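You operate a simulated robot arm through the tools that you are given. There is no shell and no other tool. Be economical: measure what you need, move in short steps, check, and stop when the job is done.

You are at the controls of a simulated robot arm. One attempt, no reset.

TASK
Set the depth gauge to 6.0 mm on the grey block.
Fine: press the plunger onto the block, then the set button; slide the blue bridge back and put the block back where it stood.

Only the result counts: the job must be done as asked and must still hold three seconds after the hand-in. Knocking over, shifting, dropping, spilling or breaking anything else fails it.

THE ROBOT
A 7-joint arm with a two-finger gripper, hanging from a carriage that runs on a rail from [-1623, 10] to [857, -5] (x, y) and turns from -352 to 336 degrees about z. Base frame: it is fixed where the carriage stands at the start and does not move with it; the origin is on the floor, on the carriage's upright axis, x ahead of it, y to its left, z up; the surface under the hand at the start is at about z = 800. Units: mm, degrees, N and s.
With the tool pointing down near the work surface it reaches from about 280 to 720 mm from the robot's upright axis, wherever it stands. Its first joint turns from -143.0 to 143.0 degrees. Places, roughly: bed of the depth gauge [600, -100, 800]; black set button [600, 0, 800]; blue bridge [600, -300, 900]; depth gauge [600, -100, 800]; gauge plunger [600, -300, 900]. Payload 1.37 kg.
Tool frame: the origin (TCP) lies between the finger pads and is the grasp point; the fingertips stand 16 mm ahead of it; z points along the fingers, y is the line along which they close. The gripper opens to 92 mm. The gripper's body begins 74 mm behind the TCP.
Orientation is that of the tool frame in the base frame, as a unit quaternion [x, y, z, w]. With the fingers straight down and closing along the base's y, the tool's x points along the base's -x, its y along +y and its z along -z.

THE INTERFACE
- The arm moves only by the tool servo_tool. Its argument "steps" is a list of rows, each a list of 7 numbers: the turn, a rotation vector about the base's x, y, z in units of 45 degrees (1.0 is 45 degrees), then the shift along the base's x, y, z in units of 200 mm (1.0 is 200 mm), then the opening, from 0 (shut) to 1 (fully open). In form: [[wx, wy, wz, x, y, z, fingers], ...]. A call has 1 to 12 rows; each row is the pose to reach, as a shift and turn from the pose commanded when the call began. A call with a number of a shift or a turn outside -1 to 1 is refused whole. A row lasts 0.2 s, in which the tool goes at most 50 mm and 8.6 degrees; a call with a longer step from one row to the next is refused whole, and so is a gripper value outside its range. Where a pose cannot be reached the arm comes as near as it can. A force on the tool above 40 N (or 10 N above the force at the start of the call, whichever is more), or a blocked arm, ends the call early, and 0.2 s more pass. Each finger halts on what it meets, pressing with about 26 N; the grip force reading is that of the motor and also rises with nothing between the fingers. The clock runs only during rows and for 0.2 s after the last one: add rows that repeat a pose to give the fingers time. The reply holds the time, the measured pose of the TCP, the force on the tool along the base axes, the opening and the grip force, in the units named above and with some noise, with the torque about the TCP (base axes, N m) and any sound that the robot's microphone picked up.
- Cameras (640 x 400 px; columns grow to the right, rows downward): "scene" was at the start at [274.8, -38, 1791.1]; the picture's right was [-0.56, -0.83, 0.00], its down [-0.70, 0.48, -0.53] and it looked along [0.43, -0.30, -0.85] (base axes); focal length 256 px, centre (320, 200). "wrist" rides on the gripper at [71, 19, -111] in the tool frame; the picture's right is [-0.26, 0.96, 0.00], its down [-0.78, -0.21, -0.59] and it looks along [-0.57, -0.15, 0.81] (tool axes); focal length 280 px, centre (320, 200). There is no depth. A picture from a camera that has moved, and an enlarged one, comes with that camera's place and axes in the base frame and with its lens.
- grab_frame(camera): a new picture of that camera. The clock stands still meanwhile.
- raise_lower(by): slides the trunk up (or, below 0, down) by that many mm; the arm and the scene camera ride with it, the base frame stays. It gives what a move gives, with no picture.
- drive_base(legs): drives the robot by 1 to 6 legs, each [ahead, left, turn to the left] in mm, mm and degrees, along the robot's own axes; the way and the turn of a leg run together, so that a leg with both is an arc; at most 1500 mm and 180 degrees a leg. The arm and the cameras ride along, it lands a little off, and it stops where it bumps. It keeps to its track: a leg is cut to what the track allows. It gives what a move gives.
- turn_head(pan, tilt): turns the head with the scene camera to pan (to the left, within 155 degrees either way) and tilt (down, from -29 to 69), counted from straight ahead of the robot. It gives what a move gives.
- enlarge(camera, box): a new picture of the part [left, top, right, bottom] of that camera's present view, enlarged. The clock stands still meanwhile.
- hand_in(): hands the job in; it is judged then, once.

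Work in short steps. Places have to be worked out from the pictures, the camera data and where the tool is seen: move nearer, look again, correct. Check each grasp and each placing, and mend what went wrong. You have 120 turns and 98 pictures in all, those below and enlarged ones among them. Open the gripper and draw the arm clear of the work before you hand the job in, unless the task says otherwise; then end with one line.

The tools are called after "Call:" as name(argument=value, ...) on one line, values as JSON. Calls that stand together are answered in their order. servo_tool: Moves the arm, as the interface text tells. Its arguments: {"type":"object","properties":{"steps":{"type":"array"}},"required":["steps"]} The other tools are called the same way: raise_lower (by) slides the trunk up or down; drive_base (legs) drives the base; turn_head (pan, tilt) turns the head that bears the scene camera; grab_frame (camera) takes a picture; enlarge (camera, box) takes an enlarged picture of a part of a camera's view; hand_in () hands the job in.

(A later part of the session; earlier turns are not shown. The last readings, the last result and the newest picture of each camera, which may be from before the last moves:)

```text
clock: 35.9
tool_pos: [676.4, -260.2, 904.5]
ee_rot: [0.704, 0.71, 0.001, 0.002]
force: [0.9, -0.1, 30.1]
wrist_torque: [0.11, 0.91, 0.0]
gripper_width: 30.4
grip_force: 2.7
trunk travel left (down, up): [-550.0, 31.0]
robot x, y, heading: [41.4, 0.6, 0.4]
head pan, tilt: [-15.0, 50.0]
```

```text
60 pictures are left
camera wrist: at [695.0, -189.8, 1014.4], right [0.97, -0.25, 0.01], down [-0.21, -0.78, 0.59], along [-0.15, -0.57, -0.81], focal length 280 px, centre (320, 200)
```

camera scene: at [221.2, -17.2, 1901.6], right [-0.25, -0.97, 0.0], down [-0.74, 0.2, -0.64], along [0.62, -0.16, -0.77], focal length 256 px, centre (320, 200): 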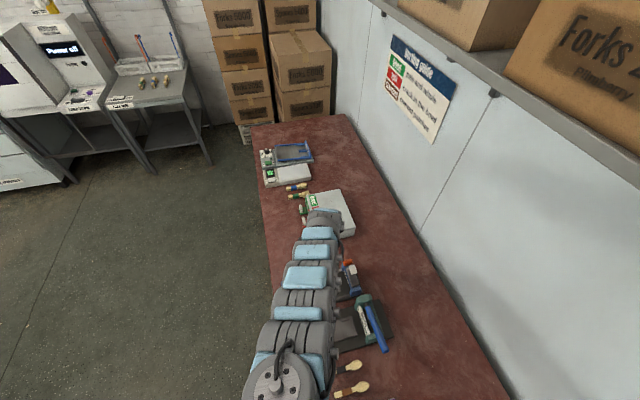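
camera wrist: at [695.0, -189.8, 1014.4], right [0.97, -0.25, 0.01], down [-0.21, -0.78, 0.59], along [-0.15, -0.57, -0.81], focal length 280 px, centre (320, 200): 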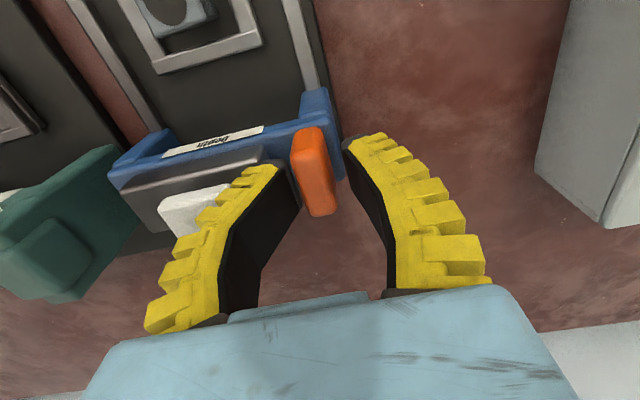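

The left finger rests on the housing (30 N up). Back off upward 8 mm and close on the tab.

Call:
servo_tool(steps=[[0, 0, 0, 0, 0, 0.04, 0.28], [0, 0, 0, 0, 0, 0.04, 0.28]])

Call:
servo_tool(steps=[[0, 0, 0, 0, 0, 0, 0.2], [0, 0, 0, 0, 0, 0, 0.1], [0, 0, 0, 0, 0, 0, 0], [0, 0, 0, 0, 0, 0, 0]])

Call:
grab_frame(camera="wrist")

```text
clock: 36.5
tool_pos: [674.3, -260.3, 908.1]
ee_rot: [0.704, 0.71, 0.001, 0.0]
force: [2.9, 0.1, 5.1]
wrist_torque: [0.01, 0.11, -0.03]
gripper_width: 28.3
grip_force: 0.8
trunk travel left (down, up): [-550.0, 31.0]
robot x, y, heading: [39.5, -3.1, 0.5]
head pan, tilt: [-15.0, 50.0]
```

```text
clock: 37.5
tool_pos: [675.0, -259.5, 908.3]
ee_rot: [0.703, 0.711, 0.0, 0.0]
force: [-5.2, 2.4, 16.5]
wrist_torque: [0.1, 0.25, -0.26]
gripper_width: 10.0
grip_force: 28.3
trunk travel left (down, up): [-550.0, 31.0]
robot x, y, heading: [34.1, -3.4, 0.6]
head pan, tilt: [-15.0, 50.0]
```

```text
59 pictures are left
camera wrist: at [693.2, -190.0, 1018.7], right [0.97, -0.25, 0.0], down [-0.21, -0.78, 0.59], along [-0.15, -0.57, -0.81], focal length 280 px, centre (320, 200)
```

wrist: 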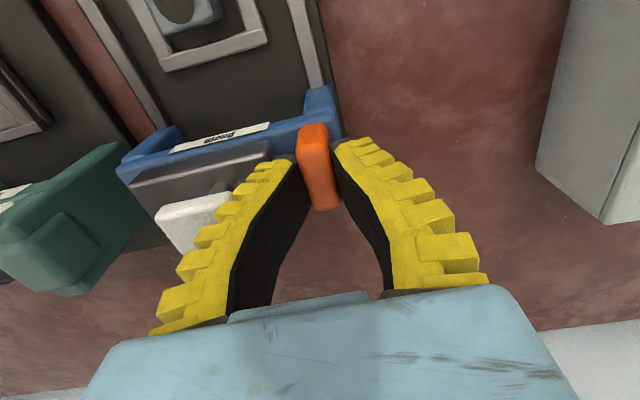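

Tab gripped. Slide +y slowly 40 mm and check.

Call:
servo_tool(steps=[[0, 0, 0, 0, 0.025, 0, 0], [0, 0, 0, 0, 0.05, 0, 0], [0, 0, 0, 0, 0.1, 0, 0], [0, 0, 0, 0, 0.15, 0, 0], [0, 0, 0, 0, 0.2, 0, 0], [0, 0, 0, 0, 0.2, 0, 0]])

Call:
grab_frame(camera="wrist")

```text
clock: 38.9
tool_pos: [674.7, -221.1, 907.8]
ee_rot: [0.704, 0.711, 0.0, 0.0]
force: [-7.3, -0.6, 19.0]
wrist_torque: [-0.12, 0.24, -0.27]
gripper_width: 10.9
grip_force: 28.0
trunk travel left (down, up): [-550.0, 31.0]
robot x, y, heading: [34.4, -0.2, 0.5]
head pan, tilt: [-15.0, 50.0]
```

```text
58 pictures are left
camera wrist: at [693.6, -149.9, 1018.2], right [0.97, -0.25, 0.0], down [-0.21, -0.78, 0.59], along [-0.15, -0.57, -0.81], focal length 280 px, centre (320, 200)
```

wrist: 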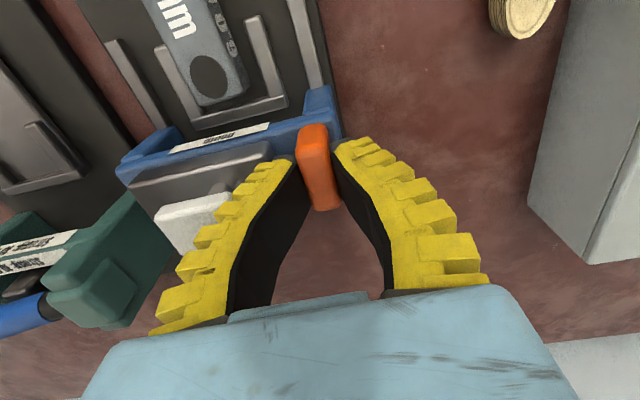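

It slides. Continue another ~37 mm.

Call:
servo_tool(steps=[[0, 0, 0, 0, 0.04, 0, 0], [0, 0, 0, 0, 0.08, 0, 0], [0, 0, 0, 0, 0.12, 0, 0], [0, 0, 0, 0, 0.16, 0, 0], [0, 0, 0, 0, 0.185, 0, 0], [0, 0, 0, 0, 0.185, 0, 0]])

Call:
grab_frame(camera="wrist")

```text
clock: 40.3
tool_pos: [674.4, -183.3, 907.8]
ee_rot: [0.704, 0.711, 0.0, 0.001]
force: [-11.7, -0.4, 25.4]
wrist_torque: [-0.04, 0.55, -0.35]
gripper_width: 9.9
grip_force: 28.1
trunk travel left (down, up): [-550.0, 31.0]
robot x, y, heading: [35.6, 5.0, 0.3]
head pan, tilt: [-15.0, 50.0]
```

```text
57 pictures are left
camera wrist: at [693.9, -112.9, 1018.2], right [0.97, -0.25, 0.0], down [-0.21, -0.78, 0.59], along [-0.15, -0.57, -0.81], focal length 280 px, centre (320, 200)
```

wrist: 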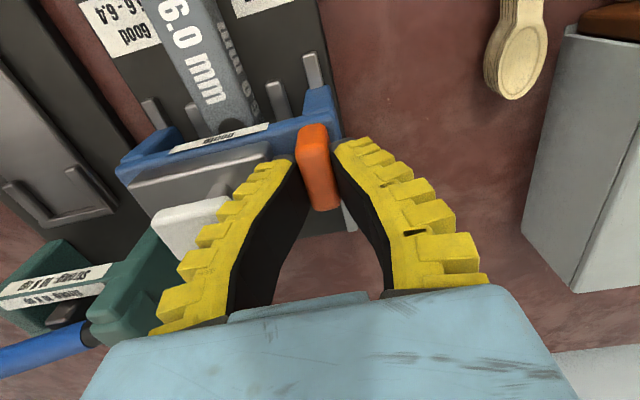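

Bridge is over the block's circle roughly. Release the tab, rise and take a look.

Call:
servo_tool(steps=[[0, 0, 0, 0, 0, 0, 0.15], [0, 0, 0, 0, 0, 0, 0.3], [0, 0, 0, 0, 0, 0.05, 0.3], [0, 0, 0, 0, 0, 0.2, 0.3], [0, 0, 0, 0, 0.2, 0.4, 0.3], [0, 0, 0, -0.1, 0.4, 0.5, 0.3], [0, 0, 0, -0.1, 0.5, 0.55, 0.3]])

Call:
grab_frame(camera="wrist")

Call:
grab_frame(camera="scene")

```text
refused: row 5 steps farther than a row can; nothing moved
```

```text
56 pictures are left
camera wrist: at [693.9, -112.9, 1018.2], right [0.97, -0.25, 0.0], down [-0.21, -0.78, 0.59], along [-0.15, -0.57, -0.81], focal length 280 px, centre (320, 200)
```

wrist: 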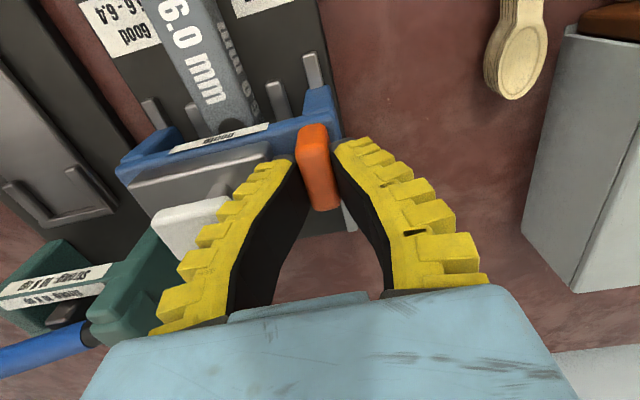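

```text
55 pictures are left
camera scene: at [329.0, -17.0, 1901.8], right [-0.25, -0.97, 0.0], down [-0.74, 0.19, -0.64], along [0.62, -0.16, -0.77], focal length 256 px, centre (320, 200)
```

scene: 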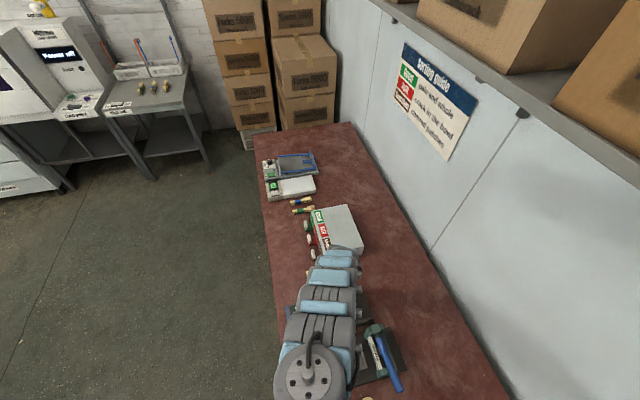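

Refused for a too-long row; redo with smaller steps.

Call:
servo_tool(steps=[[0, 0, 0, 0, 0, 0, 0.15], [0, 0, 0, 0, 0, 0, 0.3], [0, 0, 0, 0, 0, 0.05, 0.3], [0, 0, 0, 0, 0, 0.2, 0.3], [0, 0, 0, 0, 0.1, 0.35, 0.3], [0, 0, 0, -0.05, 0.25, 0.45, 0.3], [0, 0, 0, -0.1, 0.4, 0.5, 0.3], [0, 0, 0, -0.1, 0.5, 0.55, 0.3]])

Call:
grab_frame(camera="wrist")

```text
clock: 42.1
tool_pos: [653.7, -83.4, 1016.8]
ee_rot: [0.704, 0.71, 0.0, 0.001]
force: [0.9, -0.6, 0.8]
wrist_torque: [0.03, 0.01, -0.04]
gripper_width: 31.4
grip_force: 2.4
trunk travel left (down, up): [-550.0, 31.0]
robot x, y, heading: [38.1, -0.8, 0.5]
head pan, tilt: [-15.0, 50.0]
```

```text
54 pictures are left
camera wrist: at [672.9, -12.5, 1127.7], right [0.97, -0.25, 0.0], down [-0.2, -0.78, 0.59], along [-0.15, -0.57, -0.81], focal length 280 px, centre (320, 200)
```

wrist: 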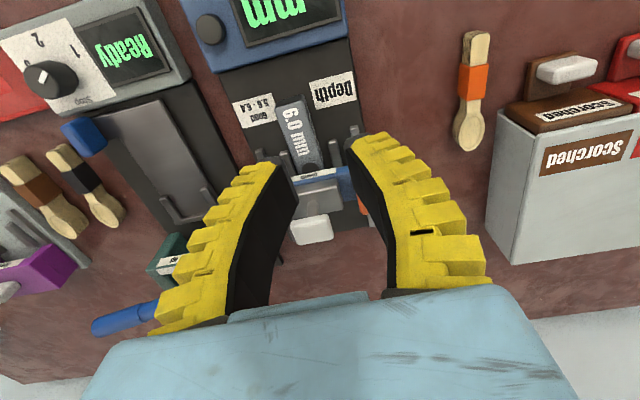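

Cap is at ≈[620, −181, 933], matching the circle. Close the fingers, go above the cap.

Call:
servo_tool(steps=[[0, 0, 0, -0.08, -0.15, 0, 0.15], [0, 0, 0, -0.17, -0.3, 0, 0], [0, 0, 0, -0.17, -0.49, 0, 0], [0, 0, 0, -0.17, -0.49, -0.1, 0], [0, 0, 0, -0.17, -0.49, -0.17, 0], [0, 0, 0, -0.17, -0.49, -0.17, 0]])

Call:
grab_frame(camera="wrist")

```text
clock: 43.5
tool_pos: [619.1, -180.8, 981.5]
ee_rot: [0.704, 0.71, 0.0, 0.001]
force: [0.7, 0.1, 0.1]
wrist_torque: [0.01, 0.03, 0.02]
gripper_width: 0.0
grip_force: 26.3
out of reach, approached as far as the arm can: row 2
trunk travel left (down, up): [-550.0, 31.0]
robot x, y, heading: [37.3, -1.4, 0.5]
head pan, tilt: [-15.0, 50.0]
```

```text
53 pictures are left
camera wrist: at [638.4, -110.2, 1092.8], right [0.97, -0.25, 0.0], down [-0.21, -0.78, 0.59], along [-0.15, -0.57, -0.81], focal length 280 px, centre (320, 200)
```

wrist: 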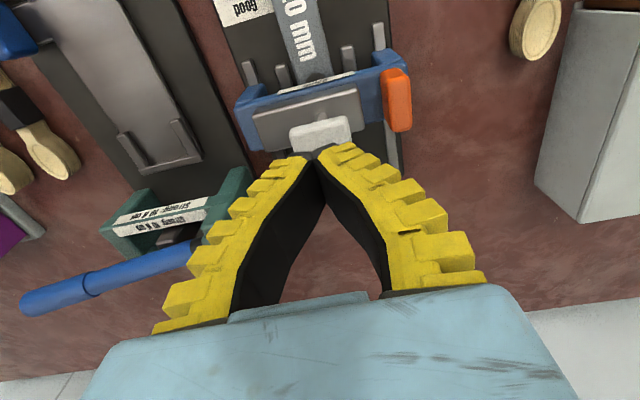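

Tips are right above the cap. Descend in small steps and watch the force.

Call:
servo_tool(steps=[[0, 0, 0, 0, 0, -0.05, 0], [0, 0, 0, 0, 0, -0.08, 0], [0, 0, 0, 0, 0, -0.1, 0], [0, 0, 0, 0, 0, -0.12, 0], [0, 0, 0, 0, 0, -0.14, 0], [0, 0, 0, 0, 0, -0.15, 0]])

```text
clock: 44.9
tool_pos: [620.6, -181.3, 955.0]
ee_rot: [0.704, 0.71, 0.001, 0.0]
force: [0.3, 0.6, 0.0]
wrist_torque: [0.0, 0.0, -0.02]
gripper_width: 0.0
grip_force: 26.2
trunk travel left (down, up): [-550.0, 31.0]
robot x, y, heading: [37.3, -0.8, 0.7]
head pan, tilt: [-15.0, 50.0]
```

Call:
servo_tool(steps=[[0, 0, 0, 0, 0, -0.02, 0], [0, 0, 0, 0, 0, -0.04, 0], [0, 0, 0, 0, 0, -0.05, 0], [0, 0, 0, 0, 0, -0.06, 0], [0, 0, 0, 0, 0, -0.07, 0], [0, 0, 0, 0, 0, -0.08, 0]])

Call:
grab_frame(camera="wrist")

```text
clock: 46.3
tool_pos: [620.0, -180.8, 937.7]
ee_rot: [0.704, 0.71, 0.0, 0.0]
force: [-3.0, -0.3, 8.8]
wrist_torque: [-0.03, 0.03, 0.03]
gripper_width: 5.9
grip_force: 28.5
trunk travel left (down, up): [-550.0, 31.0]
robot x, y, heading: [37.1, 1.9, 0.4]
head pan, tilt: [-15.0, 50.0]
```

```text
52 pictures are left
camera wrist: at [639.3, -110.4, 1048.5], right [0.97, -0.25, 0.0], down [-0.2, -0.78, 0.59], along [-0.15, -0.57, -0.81], focal length 280 px, centre (320, 200)
```

wrist: 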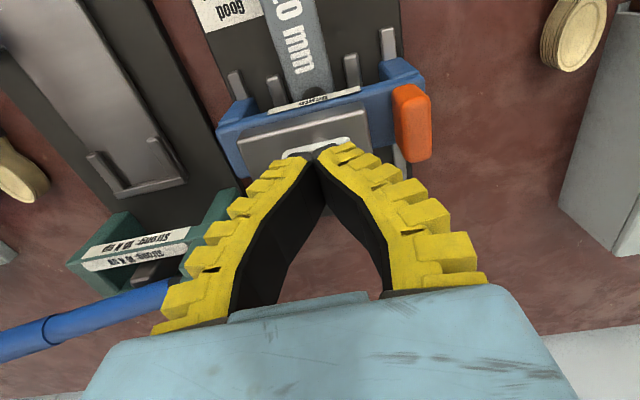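

Contact at ~9 N. Press a little further to see whether the plunger travels.

Call:
servo_tool(steps=[[0, 0, 0, 0, 0, -0.015, 0], [0, 0, 0, 0, 0, -0.03, 0], [0, 0, 0, 0, 0, -0.045, 0], [0, 0, 0, 0, 0, -0.06, 0]])

Call:
grab_frame(camera="wrist")

```text
clock: 47.0
tool_pos: [621.0, -181.5, 933.2]
ee_rot: [0.704, 0.71, 0.001, 0.001]
force: [-9.5, 1.3, 35.4]
wrist_torque: [-0.03, -0.07, 0.0]
gripper_width: 5.8
grip_force: 28.3
trunk travel left (down, up): [-550.0, 31.0]
robot x, y, heading: [38.9, 0.6, 0.5]
head pan, tilt: [-15.0, 50.0]
stopped in row 3: the force on the tool passed its limit at 45 N (the readings are from after the stop); the commanded pose is now the measured one
```

```text
51 pictures are left
camera wrist: at [641.0, -110.8, 1044.0], right [0.97, -0.25, 0.0], down [-0.21, -0.78, 0.59], along [-0.15, -0.57, -0.81], focal length 280 px, centre (320, 200)
```

wrist: 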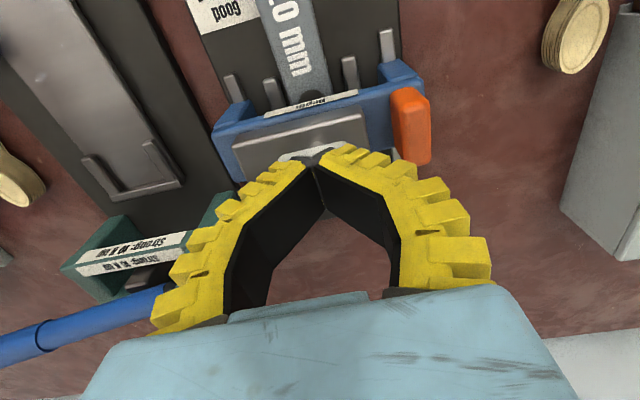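

The plunger bottomed firmly (45 N). Raise straight up and look at the console display.

Call:
servo_tool(steps=[[0, 0, 0, 0, 0, 0.03, 0], [0, 0, 0, 0, 0, 0.15, 0], [0, 0, 0, 0, 0.1, 0.3, 0], [0, 0, 0, 0, 0.3, 0.4, 0], [0, 0, 0, 0, 0.5, 0.4, 0], [0, 0, 0, 0, 0.7, 0.4, 0]])

Call:
grab_frame(camera="wrist")

```text
clock: 48.4
tool_pos: [632.9, -39.9, 1002.6]
ee_rot: [0.705, 0.71, 0.0, -0.001]
force: [-0.1, 0.0, -0.1]
wrist_torque: [0.08, 0.01, -0.01]
gripper_width: 0.0
grip_force: 27.7
out of reach, approached as far as the arm can: row 4, 5, 6
trunk travel left (down, up): [-550.0, 31.0]
robot x, y, heading: [35.5, 1.6, 0.7]
head pan, tilt: [-15.0, 50.0]
```

```text
50 pictures are left
camera wrist: at [652.3, 29.6, 1112.9], right [0.97, -0.25, 0.0], down [-0.2, -0.78, 0.59], along [-0.15, -0.57, -0.81], focal length 280 px, centre (320, 200)
```

wrist: 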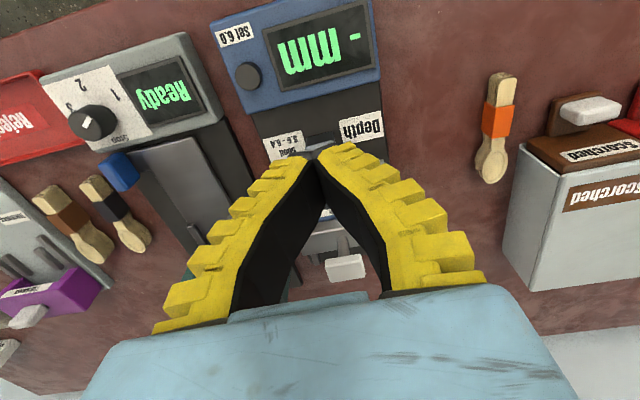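

The display still shows "– mm"; it may only read while pressed. I'll yaw the gripper 180° so the wrist camera faces the console while I press; first drive back a little for reach room.

Call:
drive_base(legs=[[-50, 0, 0]])

Call:
servo_tool(steps=[[0, 0, 0.17, 0, 0, 0, 0], [0, 0, 0.34, 0, 0, 0, 0], [0, 0, 0.51, 0, 0, 0, 0], [0, 0, 0.68, 0, 0, 0, 0], [0, 0, 0.85, 0, 0, 0, 0], [0, 0, 1, 0, 0, 0, 0]])

Call:
servo_tool(steps=[[0, 0, 0.17, 0, 0, 0, 0], [0, 0, 0.34, 0, 0, 0, 0], [0, 0, 0.51, 0, 0, 0, 0], [0, 0, 0.68, 0, 0, 0, 0], [0, 0, 0.85, 0, 0, 0, 0], [0, 0, 1, 0, 0, 0, 0]])

Call:
servo_tool(steps=[[0, 0, 0.17, 0, 0, 0, 0], [0, 0, 0.34, 0, 0, 0, 0], [0, 0, 0.51, 0, 0, 0, 0], [0, 0, 0.68, 0, 0, 0, 0], [0, 0, 0.85, 0, 0, 0, 0], [0, 0, 1, 0, 0, 0, 0]])

Call:
servo_tool(steps=[[0, 0, 0.17, 0, 0, 0, 0], [0, 0, 0.34, 0, 0, 0, 0], [0, 0, 0.51, 0, 0, 0, 0], [0, 0, 0.68, 0, 0, 0, 0], [0, 0, 0.85, 0, 0, 0, 0], [0, 0, 1, 0, 0, 0, 0]])

```text
clock: 49.4
tool_pos: [583.0, -40.4, 1002.0]
ee_rot: [0.704, 0.71, 0.0, -0.001]
force: [0.6, 0.1, -0.3]
wrist_torque: [-0.01, -0.03, -0.01]
gripper_width: 0.0
grip_force: 27.3
trunk travel left (down, up): [-550.0, 31.0]
robot x, y, heading: [-13.7, 0.5, 0.6]
head pan, tilt: [-15.0, 50.0]
```

```text
clock: 50.8
tool_pos: [582.8, -41.4, 1002.7]
ee_rot: [0.379, 0.926, -0.001, -0.001]
force: [0.5, -0.4, -0.5]
wrist_torque: [0.02, -0.03, 0.02]
gripper_width: 0.1
grip_force: 28.1
trunk travel left (down, up): [-550.0, 31.0]
robot x, y, heading: [-11.7, -0.2, 0.4]
head pan, tilt: [-15.0, 50.0]
```

```text
clock: 52.2
tool_pos: [582.8, -40.2, 1002.9]
ee_rot: [-0.006, 1.0, 0.0, -0.001]
force: [-0.2, -0.5, -0.2]
wrist_torque: [0.0, -0.02, -0.02]
gripper_width: 0.0
grip_force: 28.1
trunk travel left (down, up): [-550.0, 31.0]
robot x, y, heading: [-12.1, 2.2, 0.6]
head pan, tilt: [-15.0, 50.0]
```

```text
clock: 53.6
tool_pos: [584.2, -40.8, 1002.1]
ee_rot: [-0.386, 0.922, -0.002, -0.002]
force: [0.0, -0.1, -1.0]
wrist_torque: [0.03, 0.0, -0.03]
gripper_width: 0.0
grip_force: 27.7
trunk travel left (down, up): [-550.0, 31.0]
robot x, y, heading: [-15.8, -1.9, 0.4]
head pan, tilt: [-15.0, 50.0]
```

```text
clock: 55.0
tool_pos: [582.7, -41.0, 1001.2]
ee_rot: [0.71, -0.704, 0.001, 0.001]
force: [-0.1, -0.8, 0.3]
wrist_torque: [0.02, 0.0, 0.0]
gripper_width: 0.0
grip_force: 27.4
trunk travel left (down, up): [-550.0, 31.0]
robot x, y, heading: [-10.7, 1.9, 0.4]
head pan, tilt: [-15.0, 50.0]
```

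Yawed. Move above the cap at [620, −181] and look toward the console.

Call:
servo_tool(steps=[[0, 0, 0, 0.05, -0.2, 0, 0], [0, 0, 0, 0.1, -0.4, 0, 0], [0, 0, 0, 0.185, -0.55, 0, 0], [0, 0, 0, 0.185, -0.7, 0, 0], [0, 0, 0, 0.185, -0.7, -0.12, 0], [0, 0, 0, 0.185, -0.7, -0.12, 0]])

Call:
grab_frame(camera="wrist")

```text
clock: 56.4
tool_pos: [620.7, -181.6, 977.7]
ee_rot: [0.71, -0.704, 0.002, -0.001]
force: [0.1, 0.2, 0.2]
wrist_torque: [0.01, -0.01, -0.01]
gripper_width: 0.0
grip_force: 27.8
trunk travel left (down, up): [-550.0, 31.0]
robot x, y, heading: [-12.9, -1.7, 0.5]
head pan, tilt: [-15.0, 50.0]
```

```text
49 pictures are left
camera wrist: at [601.9, -253.5, 1087.6], right [-0.97, 0.25, 0.0], down [0.2, 0.78, 0.59], along [0.15, 0.57, -0.81], focal length 280 px, centre (320, 200)
```

wrist: 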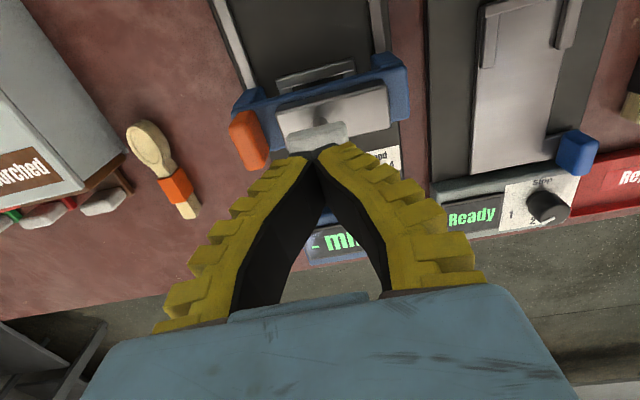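

The display is visible between the fingers. Press down moderately and hold.

Call:
servo_tool(steps=[[0, 0, 0, 0, 0, -0.07, 0], [0, 0, 0, 0, 0, -0.13, 0], [0, 0, 0, 0, 0, -0.16, 0], [0, 0, 0, 0, 0, -0.18, 0], [0, 0, 0, 0, 0, -0.195, 0], [0, 0, 0, 0, 0, -0.205, 0], [0, 0, 0, 0, 0, -0.205, 0], [0, 0, 0, 0, 0, -0.205, 0], [0, 0, 0, 0, 0, -0.205, 0]])

Call:
grab_frame(camera="wrist")

```text
clock: 58.4
tool_pos: [621.8, -180.9, 938.0]
ee_rot: [0.711, -0.704, 0.002, -0.001]
force: [-2.8, 0.1, 12.0]
wrist_torque: [0.01, 0.03, 0.07]
gripper_width: 5.9
grip_force: 28.1
trunk travel left (down, up): [-550.0, 31.0]
robot x, y, heading: [-11.8, 1.3, 0.6]
head pan, tilt: [-15.0, 50.0]
```

```text
48 pictures are left
camera wrist: at [602.6, -252.4, 1048.2], right [-0.97, 0.25, 0.0], down [0.2, 0.78, 0.59], along [0.15, 0.57, -0.81], focal length 280 px, centre (320, 200)
```

wrist: 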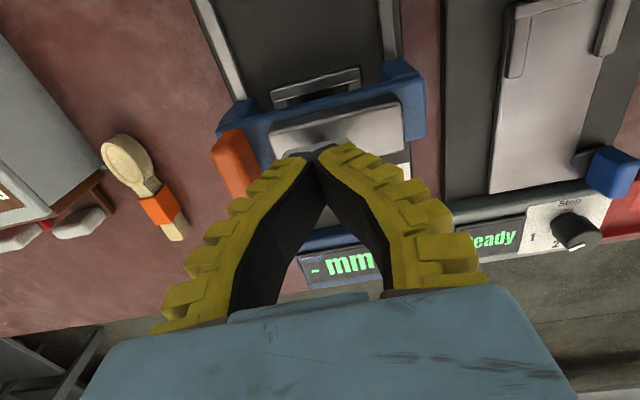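

Call:
enlarge(camera="wrist", box=[210, 60, 430, 300])

```text
1.67 times, centred on (320, 180) of wrist
camera zoom: at [602.6, -252.4, 1048.2], right [-0.97, 0.25, 0.0], down [0.2, 0.78, 0.59], along [0.15, 0.57, -0.81], focal length 467 px, centre (320, 233)
```

zoom: 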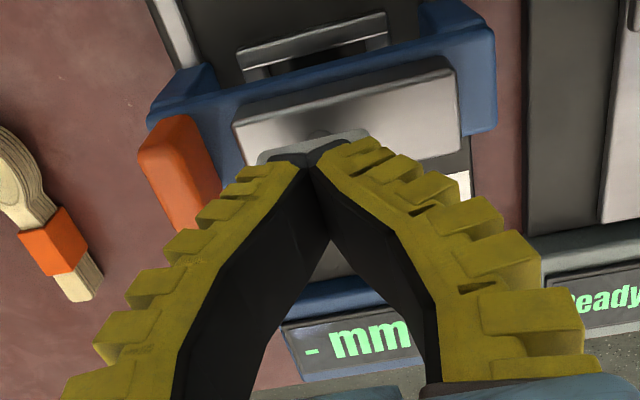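

Still "–" at 12 N; the plunger may not be fully down. Press ~4 mm more, hold and look.

Call:
servo_tool(steps=[[0, 0, 0, 0, 0, -0.01, 0], [0, 0, 0, 0, 0, -0.018, 0], [0, 0, 0, 0, 0, -0.023, 0], [0, 0, 0, 0, 0, -0.023, 0], [0, 0, 0, 0, 0, -0.023, 0]])

Call:
enlarge(camera="wrist", box=[210, 60, 430, 300])

```text
clock: 59.6
tool_pos: [622.9, -181.9, 934.4]
ee_rot: [0.71, -0.704, 0.003, -0.001]
force: [-7.0, 0.7, 34.8]
wrist_torque: [0.01, -0.02, -0.09]
gripper_width: 5.9
grip_force: 28.1
trunk travel left (down, up): [-550.0, 31.0]
robot x, y, heading: [-13.4, -1.8, 0.4]
head pan, tilt: [-15.0, 50.0]
```

```text
1.67 times, centred on (320, 180) of wrist
camera zoom: at [603.9, -252.5, 1044.2], right [-0.97, 0.25, -0.01], down [0.2, 0.78, 0.59], along [0.15, 0.57, -0.81], focal length 467 px, centre (320, 233)
```

zoom: 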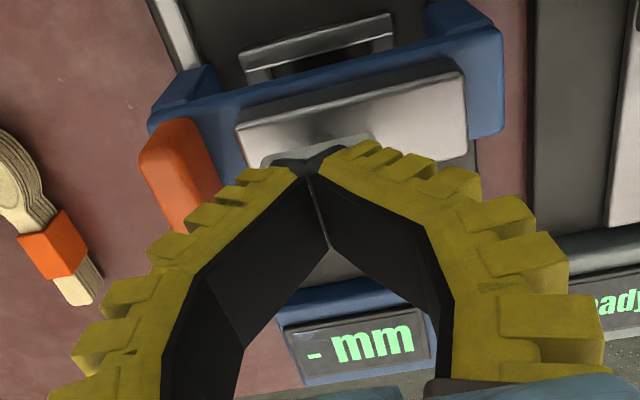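

No reading at 35 N. Re-triangulating, the block's circle is nearer y≈−173, so the plunger is ~8 mm short (and the bridge may have a forward stop). Lift off, go back to the orange tab.

Call:
servo_tool(steps=[[0, 0, 0, 0, 0, 0.05, 0], [0, 0, 0, 0, 0, 0.18, 0], [0, 0, 0, 0.1, 0, 0.18, 0.1], [0, 0, 0, 0.265, -0.005, 0.18, 0.3], [0, 0, 0, 0.265, -0.005, 0.1, 0.3], [0, 0, 0, 0.265, -0.005, 0.02, 0.3]])

Call:
grab_frame(camera="wrist")

```text
clock: 61.0
tool_pos: [674.4, -182.6, 937.5]
ee_rot: [0.71, -0.704, 0.002, -0.002]
force: [0.5, 0.1, 1.7]
wrist_torque: [0.02, 0.06, -0.01]
gripper_width: 30.8
grip_force: 2.4
trunk travel left (down, up): [-550.0, 31.0]
robot x, y, heading: [-14.4, 0.5, 0.6]
head pan, tilt: [-15.0, 50.0]
```

```text
45 pictures are left
camera wrist: at [655.5, -253.6, 1048.3], right [-0.97, 0.25, -0.01], down [0.2, 0.78, 0.59], along [0.15, 0.57, -0.81], focal length 280 px, centre (320, 200)
```

wrist: 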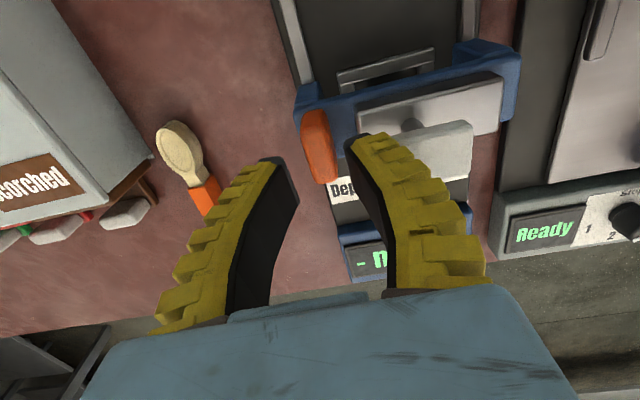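

Call:
enlarge(camera="wrist", box=[280, 0, 520, 200])

```text
2.00 times, centred on (400, 100) of wrist
camera zoom: at [655.5, -253.6, 1048.3], right [-0.97, 0.25, -0.01], down [0.2, 0.78, 0.59], along [0.15, 0.57, -0.81], focal length 561 px, centre (160, 400)
```

zoom: 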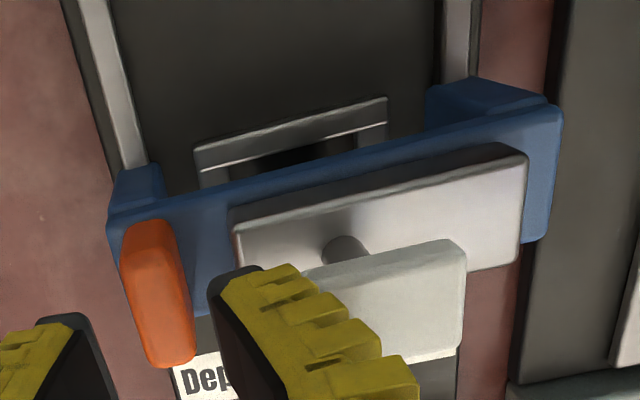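

Block is centred in the U. Descend on the tab and close.

Call:
servo_tool(steps=[[0, 0, 0, 0, 0, -0.07, 0.3], [0, 0, 0, 0, 0, -0.14, 0.3], [0, 0, 0, 0, 0, -0.14, 0.2], [0, 0, 0, 0, 0, -0.14, 0.1], [0, 0, 0, 0, 0, -0.14, 0], [0, 0, 0, 0, 0, -0.14, 0]])

Call:
servo_tool(steps=[[0, 0, 0, 0, 0.015, 0, 0], [0, 0, 0, 0, 0.03, 0, 0], [0, 0, 0, 0, 0.04, 0, 0], [0, 0, 0, 0, 0.04, 0, 0]])

Call:
grab_frame(camera="wrist")

```text
clock: 62.4
tool_pos: [672.7, -181.2, 919.1]
ee_rot: [0.71, -0.704, 0.004, -0.002]
force: [9.4, -0.6, 29.4]
wrist_torque: [0.05, 0.01, 0.01]
gripper_width: 6.2
grip_force: 28.3
out of reach, approached as far as the arm can: row 2, 3, 4, 5, 6
trunk travel left (down, up): [-550.0, 31.0]
robot x, y, heading: [-14.1, -1.6, 0.3]
head pan, tilt: [-15.0, 50.0]
```

```text
clock: 63.4
tool_pos: [672.7, -172.4, 917.1]
ee_rot: [0.71, -0.705, 0.003, -0.002]
force: [7.8, 1.2, 37.0]
wrist_torque: [0.0, 0.0, -0.27]
gripper_width: 6.2
grip_force: 28.0
trunk travel left (down, up): [-550.0, 31.0]
robot x, y, heading: [-11.5, -1.2, 0.3]
head pan, tilt: [-15.0, 50.0]
```

```text
43 pictures are left
camera wrist: at [653.2, -243.7, 1028.2], right [-0.97, 0.25, -0.01], down [0.2, 0.78, 0.59], along [0.15, 0.57, -0.81], focal length 280 px, centre (320, 200)
```

wrist: 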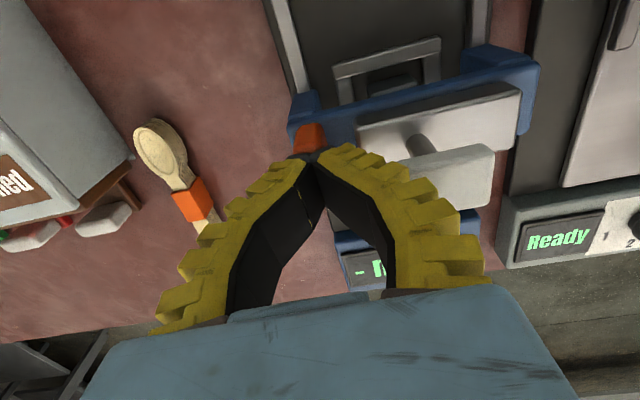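

Out of reach downward: the fingers closed above the tab. Raise, drive the carriage forward 80 mm and bring the tool back over the tab.

Call:
servo_tool(steps=[[0, 0, 0, 0, 0, 0.05, 0.1], [0, 0, 0, 0, 0, 0.2, 0.3]])

Call:
drive_base(legs=[[70, 0, 0]])

Call:
servo_tool(steps=[[0, 0, 0, -0.15, 0, 0, 0.3], [0, 0, 0, -0.35, -0.03, 0, 0.3], [0, 0, 0, -0.35, -0.03, 0, 0.3]])

Call:
grab_frame(camera="wrist")

```text
clock: 64.0
tool_pos: [662.3, -171.4, 950.9]
ee_rot: [0.71, -0.705, -0.003, 0.002]
force: [0.1, 0.0, 0.6]
wrist_torque: [-0.02, -0.04, 0.02]
gripper_width: 31.0
grip_force: 2.3
trunk travel left (down, up): [-550.0, 31.0]
robot x, y, heading: [-13.6, 1.6, 0.5]
head pan, tilt: [-15.0, 50.0]
```

```text
clock: 65.0
tool_pos: [737.2, -171.3, 953.2]
ee_rot: [0.711, -0.704, 0.001, 0.0]
force: [0.6, -1.0, 0.0]
wrist_torque: [-0.03, -0.04, 0.02]
gripper_width: 31.4
grip_force: 2.1
trunk travel left (down, up): [-550.0, 31.0]
robot x, y, heading: [58.1, -0.7, 0.5]
head pan, tilt: [-15.0, 50.0]
```

```text
clock: 65.8
tool_pos: [667.2, -177.6, 953.5]
ee_rot: [0.71, -0.704, 0.001, 0.0]
force: [1.2, -0.3, 0.0]
wrist_torque: [-0.01, -0.01, 0.0]
gripper_width: 31.5
grip_force: 2.3
trunk travel left (down, up): [-550.0, 31.0]
robot x, y, heading: [58.1, -1.9, 0.7]
head pan, tilt: [-15.0, 50.0]
```

```text
42 pictures are left
camera wrist: at [648.5, -248.7, 1064.2], right [-0.97, 0.25, 0.0], down [0.2, 0.78, 0.59], along [0.15, 0.57, -0.81], focal length 280 px, centre (320, 200)
```

wrist: 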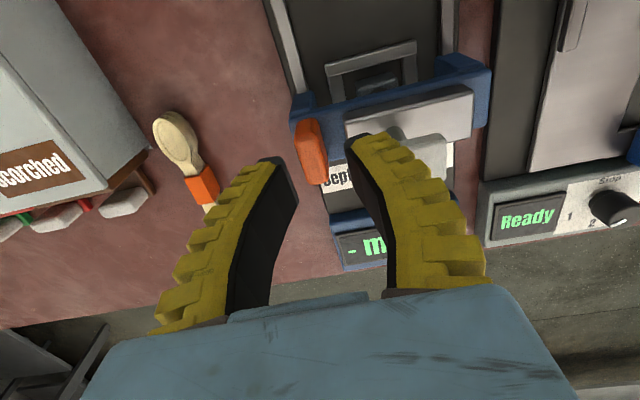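

The bridge did move forward with that press (tab now ≈y −170). Close the fingers and go above the cap to check.

Call:
servo_tool(steps=[[0, 0, 0, 0, 0, 0.08, 0.15], [0, 0, 0, -0.12, 0.01, 0.12, 0], [0, 0, 0, -0.235, 0.03, 0.12, 0], [0, 0, 0, -0.235, 0.03, 0.12, 0]])

Call:
enlarge(camera="wrist", box=[200, 20, 440, 300])

```text
clock: 66.8
tool_pos: [618.8, -172.9, 978.1]
ee_rot: [0.709, -0.705, 0.001, 0.0]
force: [1.1, 0.0, 0.0]
wrist_torque: [0.03, -0.01, 0.02]
gripper_width: 0.1
grip_force: 25.6
trunk travel left (down, up): [-550.0, 31.0]
robot x, y, heading: [53.9, 3.2, 0.6]
head pan, tilt: [-15.0, 50.0]
```

```text
1.43 times, centred on (320, 160) of wrist
camera zoom: at [601.0, -244.0, 1088.7], right [-0.97, 0.25, 0.0], down [0.2, 0.78, 0.59], along [0.15, 0.57, -0.81], focal length 401 px, centre (320, 257)
```

zoom: 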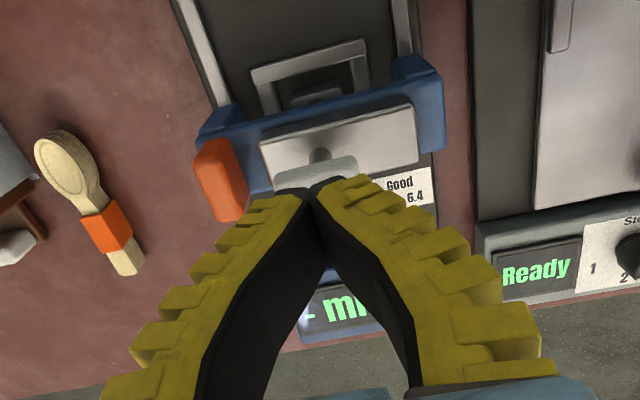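

Plunger now ≈y −174 and the circle ≈−172. Press and look at the display.

Call:
servo_tool(steps=[[0, 0, 0, 0, 0, -0.07, 0], [0, 0, 0, 0, 0, -0.13, 0], [0, 0, 0, 0, 0, -0.16, 0], [0, 0, 0, 0, 0, -0.18, 0], [0, 0, 0, 0, 0, -0.195, 0], [0, 0, 0, 0, 0, -0.21, 0], [0, 0, 0, 0, 0, -0.22, 0], [0, 0, 0, 0, 0, -0.22, 0], [0, 0, 0, 0, 0, -0.22, 0]])

Call:
enlarge(camera="wrist", box=[200, 20, 440, 300])

```text
clock: 68.8
tool_pos: [622.2, -172.0, 933.9]
ee_rot: [0.71, -0.704, 0.002, -0.001]
force: [-5.2, 3.0, 32.5]
wrist_torque: [0.03, -0.02, 0.22]
gripper_width: 6.1
grip_force: 28.6
trunk travel left (down, up): [-550.0, 31.0]
robot x, y, heading: [56.9, 2.1, 0.6]
head pan, tilt: [-15.0, 50.0]
```

```text
1.43 times, centred on (320, 160) of wrist
camera zoom: at [603.1, -243.7, 1044.7], right [-0.97, 0.25, 0.0], down [0.2, 0.78, 0.59], along [0.15, 0.57, -0.81], focal length 401 px, centre (320, 257)
```

zoom: 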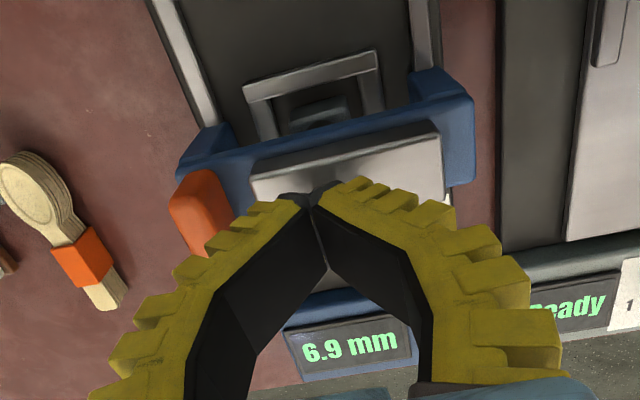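

It reads 6.9 mm. Now lift off and see whether the reading holds.

Call:
servo_tool(steps=[[0, 0, 0, 0, 0, 0.05, 0], [0, 0, 0, 0, 0, 0.2, 0], [0, 0, 0, 0, 0, 0.28, 0]])

Call:
grab_frame(camera="wrist")

```text
clock: 69.6
tool_pos: [618.2, -171.8, 989.0]
ee_rot: [0.71, -0.704, 0.0, 0.001]
force: [0.1, -0.5, -0.3]
wrist_torque: [-0.02, -0.02, 0.01]
gripper_width: 0.1
grip_force: 27.7
trunk travel left (down, up): [-550.0, 31.0]
robot x, y, heading: [55.4, 1.3, 0.3]
head pan, tilt: [-15.0, 50.0]
```

```text
39 pictures are left
camera wrist: at [600.4, -242.5, 1099.3], right [-0.97, 0.25, 0.0], down [0.21, 0.78, 0.59], along [0.15, 0.57, -0.81], focal length 280 px, centre (320, 200)
```

wrist: 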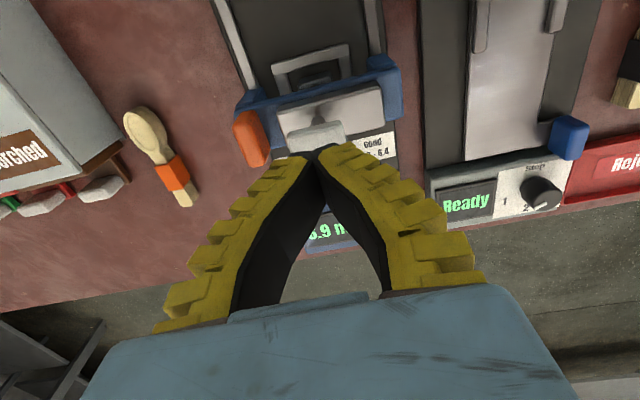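

The reading holds at 6.9 mm. Now to the Set button (≈[572, −11, 830]); drive back 45 mm and move +y.

Call:
drive_base(legs=[[-45, 0, 0]])

Call:
servo_tool(steps=[[0, 0, 0, 0, 0.2, 0, 0], [0, 0, 0, 0, 0.4, 0, 0], [0, 0, 0, 0, 0.6, 0, 0], [0, 0, 0, 0, 0.8, 0, 0], [0, 0, 0, 0, 0.8, -0.2, 0], [0, 0, 0, 0, 0.8, -0.4, 0], [0, 0, 0, 0, 0.8, -0.4, 0]])

Call:
grab_frame(camera="wrist")

```text
clock: 70.5
tool_pos: [575.2, -170.7, 987.8]
ee_rot: [0.71, -0.704, 0.002, 0.0]
force: [-0.1, -0.6, 0.1]
wrist_torque: [0.0, 0.02, -0.01]
gripper_width: 0.0
grip_force: 27.8
trunk travel left (down, up): [-550.0, 31.0]
robot x, y, heading: [12.6, 1.4, 0.4]
head pan, tilt: [-15.0, 50.0]
```

```text
clock: 72.1
tool_pos: [577.6, -12.7, 912.8]
ee_rot: [0.71, -0.704, 0.002, 0.0]
force: [-0.1, -0.4, -0.3]
wrist_torque: [-0.01, -0.03, -0.02]
gripper_width: 0.0
grip_force: 28.4
out of reach, approached as far as the arm can: row 1, 2, 3, 4
trunk travel left (down, up): [-550.0, 31.0]
robot x, y, heading: [14.5, 0.3, 0.4]
head pan, tilt: [-15.0, 50.0]
```

```text
38 pictures are left
camera wrist: at [559.3, -83.1, 1021.6], right [-0.97, 0.25, 0.0], down [0.2, 0.78, 0.59], along [0.15, 0.57, -0.81], focal length 280 px, centre (320, 200)
```

wrist: 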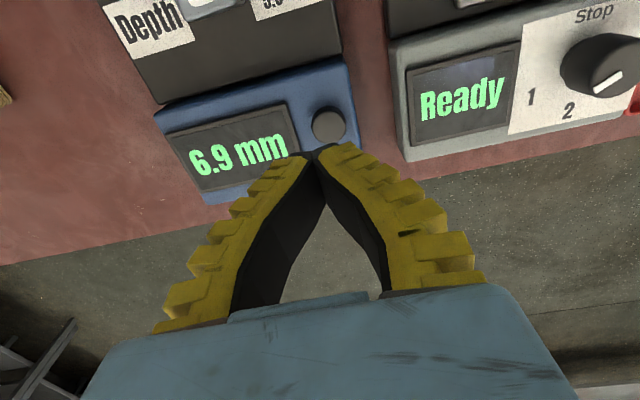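

Button ≈[572, −12]. Shift x −5 and descend to just above it.

Call:
servo_tool(steps=[[0, 0, 0, -0.027, 0, -0.1, 0], [0, 0, 0, -0.027, 0, -0.2, 0], [0, 0, 0, -0.027, 0, -0.24, 0], [0, 0, 0, -0.027, 0, -0.24, 0]])

Call:
grab_frame(camera="wrist")

```text
clock: 73.1
tool_pos: [571.5, -12.3, 861.3]
ee_rot: [0.71, -0.704, 0.001, 0.0]
force: [0.0, 0.5, 0.1]
wrist_torque: [0.04, -0.04, 0.01]
gripper_width: 0.2
grip_force: 27.8
trunk travel left (down, up): [-550.0, 31.0]
robot x, y, heading: [12.3, 2.0, 0.5]
head pan, tilt: [-15.0, 50.0]
```

```text
37 pictures are left
camera wrist: at [552.3, -83.0, 971.6], right [-0.97, 0.25, 0.0], down [0.2, 0.78, 0.59], along [0.15, 0.57, -0.81], focal length 280 px, centre (320, 200)
```

wrist: 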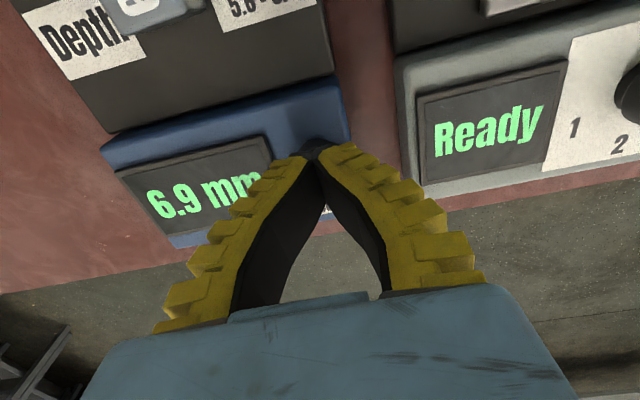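

Fingertips cover the button. Press down in fine steps.

Call:
servo_tool(steps=[[0, 0, 0, 0, 0, -0.02, 0], [0, 0, 0, 0, 0, -0.035, 0], [0, 0, 0, 0, 0, -0.05, 0], [0, 0, 0, 0, 0, -0.06, 0], [0, 0, 0, 0, 0, -0.07, 0]])

Call:
grab_frame(camera="wrist")

```text
clock: 74.3
tool_pos: [570.6, -11.4, 847.2]
ee_rot: [0.71, -0.704, 0.001, 0.0]
force: [-1.0, -0.8, 8.3]
wrist_torque: [-0.02, -0.03, 0.02]
gripper_width: 6.0
grip_force: 27.2
trunk travel left (down, up): [-550.0, 31.0]
robot x, y, heading: [12.2, -0.9, 0.7]
head pan, tilt: [-15.0, 50.0]
heard: click
```

```text
36 pictures are left
camera wrist: at [551.5, -83.1, 958.1], right [-0.97, 0.25, 0.0], down [0.2, 0.78, 0.59], along [0.15, 0.57, -0.81], focal length 280 px, centre (320, 200)
```

wrist: 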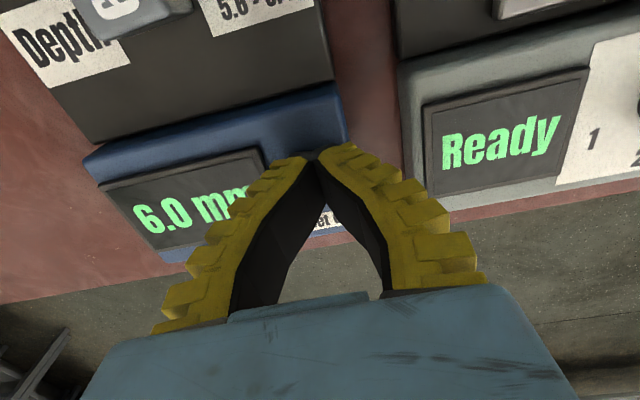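

Click heard and the display reads 6.0 mm. Raise, and return to the bridge's tab.

Call:
servo_tool(steps=[[0, 0, 0, 0, 0, 0.05, 0], [0, 0, 0, 0, 0, 0.25, 0], [0, 0, 0, 0, 0, 0.4, 0], [0, 0, 0, 0, 0, 0.5, 0]])

Call:
drive_base(legs=[[55, 0, 0]])

Call:
servo_tool(steps=[[0, 0, 0, 0.1, -0.2, 0, 0.1], [0, 0, 0, 0.2, -0.4, 0, 0.2], [0, 0, 0, 0.235, -0.6, 0, 0.3], [0, 0, 0, 0.235, -0.8, 0, 0.3], [0, 0, 0, 0.235, -0.8, 0, 0.3]])

Call:
grab_frame(camera="wrist")

```text
clock: 75.3
tool_pos: [568.1, -12.4, 945.4]
ee_rot: [0.711, -0.704, 0.001, 0.0]
force: [-0.3, 0.5, 1.4]
wrist_torque: [-0.02, -0.01, 0.03]
gripper_width: 0.1
grip_force: 27.7
trunk travel left (down, up): [-550.0, 31.0]
robot x, y, heading: [13.6, -1.3, 0.3]
head pan, tilt: [-15.0, 50.0]
```

```text
clock: 76.2
tool_pos: [623.5, -11.7, 944.5]
ee_rot: [0.71, -0.704, 0.002, 0.0]
force: [-0.3, 0.3, 0.4]
wrist_torque: [-0.01, 0.02, 0.0]
gripper_width: 0.0
grip_force: 27.7
trunk travel left (down, up): [-550.0, 31.0]
robot x, y, heading: [68.1, 0.5, 0.5]
head pan, tilt: [-15.0, 50.0]
```

```text
clock: 77.4
tool_pos: [671.9, -173.3, 946.8]
ee_rot: [0.71, -0.704, 0.002, -0.001]
force: [-0.2, 0.3, 0.1]
wrist_torque: [0.0, 0.02, -0.02]
gripper_width: 31.4
grip_force: 2.4
trunk travel left (down, up): [-550.0, 31.0]
robot x, y, heading: [68.3, -2.3, 0.7]
head pan, tilt: [-15.0, 50.0]
```

```text
35 pictures are left
camera wrist: at [652.6, -245.6, 1056.9], right [-0.97, 0.25, 0.0], down [0.2, 0.78, 0.59], along [0.15, 0.57, -0.81], focal length 280 px, centre (320, 200)
```

wrist: 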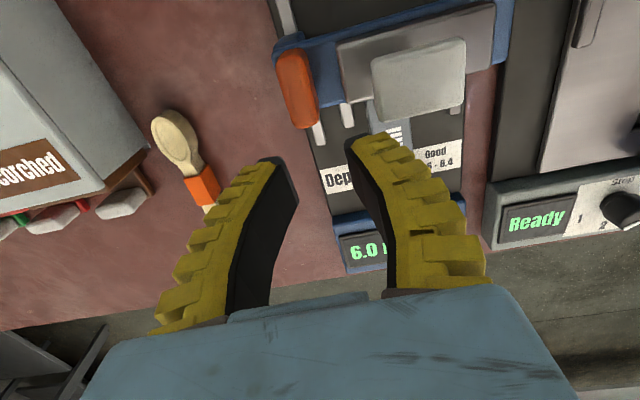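

The bridge has already been nudged back (tab now ≈y −208; a finger likely brushed the cap), no harm since it must go back. Move over the tab there, higher, and look.

Call:
servo_tool(steps=[[0, 0, 0, 0, 0, 0.1, 0.3], [0, 0, 0, 0.018, -0.175, 0.1, 0.3], [0, 0, 0, 0.018, -0.175, 0, 0.3], [0, 0, 0, 0.018, -0.175, 0, 0.3]])

Call:
grab_frame(camera="wrist")

```text
clock: 78.4
tool_pos: [674.0, -207.2, 944.5]
ee_rot: [0.71, -0.704, 0.001, 0.0]
force: [0.9, -1.4, 0.7]
wrist_torque: [0.02, -0.01, 0.03]
gripper_width: 31.2
grip_force: 2.9
trunk travel left (down, up): [-550.0, 31.0]
robot x, y, heading: [64.0, -0.2, 0.5]
head pan, tilt: [-15.0, 50.0]
```

```text
34 pictures are left
camera wrist: at [655.3, -278.8, 1055.5], right [-0.97, 0.25, 0.0], down [0.2, 0.78, 0.59], along [0.15, 0.57, -0.81], focal length 280 px, centre (320, 200)
```

wrist: 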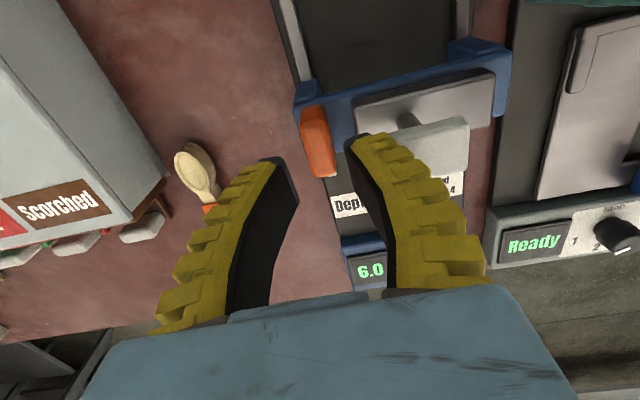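

Aligned. Descend to z≈908 and grip the tab.

Call:
servo_tool(steps=[[0, 0, 0, 0.005, 0, -0.08, 0.3], [0, 0, 0, 0.005, 0, -0.15, 0.3], [0, 0, 0, 0.005, 0, -0.18, 0.3], [0, 0, 0, 0.005, 0, -0.18, 0.15], [0, 0, 0, 0.005, 0, -0.18, 0], [0, 0, 0, 0.005, 0, -0.18, 0]])

Call:
servo_tool(steps=[[0, 0, 0, 0, -0.05, 0, 0], [0, 0, 0, 0, -0.1, 0, 0], [0, 0, 0, 0, -0.15, 0, 0], [0, 0, 0, 0, -0.2, 0, 0], [0, 0, 0, 0, -0.24, 0, 0], [0, 0, 0, 0, -0.24, 0, 0]])

Call:
grab_frame(camera="wrist")

```text
clock: 79.8
tool_pos: [675.3, -207.5, 909.0]
ee_rot: [0.71, -0.704, 0.0, -0.001]
force: [-8.4, 1.6, 19.5]
wrist_torque: [0.07, 0.26, -0.23]
gripper_width: 11.5
grip_force: 28.1
trunk travel left (down, up): [-550.0, 31.0]
robot x, y, heading: [65.4, -2.9, 0.7]
head pan, tilt: [-15.0, 50.0]
```

```text
clock: 81.2
tool_pos: [674.8, -257.2, 909.8]
ee_rot: [0.71, -0.704, 0.003, 0.0]
force: [-4.2, -2.0, 10.0]
wrist_torque: [-0.14, 0.15, -0.21]
gripper_width: 7.9
grip_force: 28.5
trunk travel left (down, up): [-550.0, 31.0]
robot x, y, heading: [67.1, 3.4, 0.5]
head pan, tilt: [-15.0, 50.0]
```

```text
33 pictures are left
camera wrist: at [655.9, -328.4, 1021.0], right [-0.97, 0.25, 0.0], down [0.2, 0.78, 0.59], along [0.15, 0.57, -0.81], focal length 280 px, centre (320, 200)
```

wrist: 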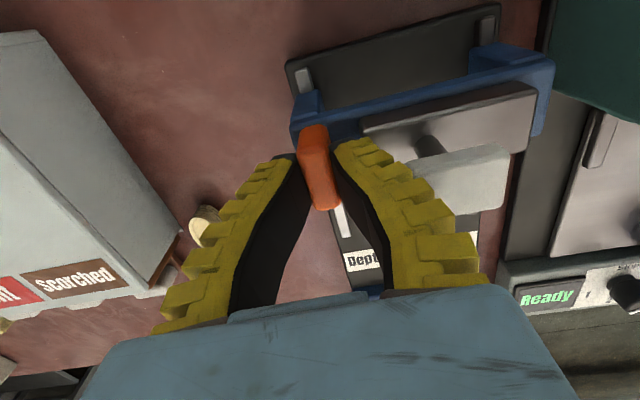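

Bridge is back near its start. Push 4 mm more to sense a back stop.

Call:
servo_tool(steps=[[0, 0, 0, 0, -0.01, 0, 0], [0, 0, 0, 0, -0.02, 0, 0], [0, 0, 0, 0, -0.02, 0, 0]])

```text
clock: 82.0
tool_pos: [674.2, -258.8, 909.5]
ee_rot: [0.71, -0.704, 0.002, 0.0]
force: [-10.7, 2.3, 26.8]
wrist_torque: [0.08, 0.48, -0.27]
gripper_width: 10.0
grip_force: 28.4
trunk travel left (down, up): [-550.0, 31.0]
robot x, y, heading: [67.4, -2.5, 0.8]
head pan, tilt: [-15.0, 50.0]
```

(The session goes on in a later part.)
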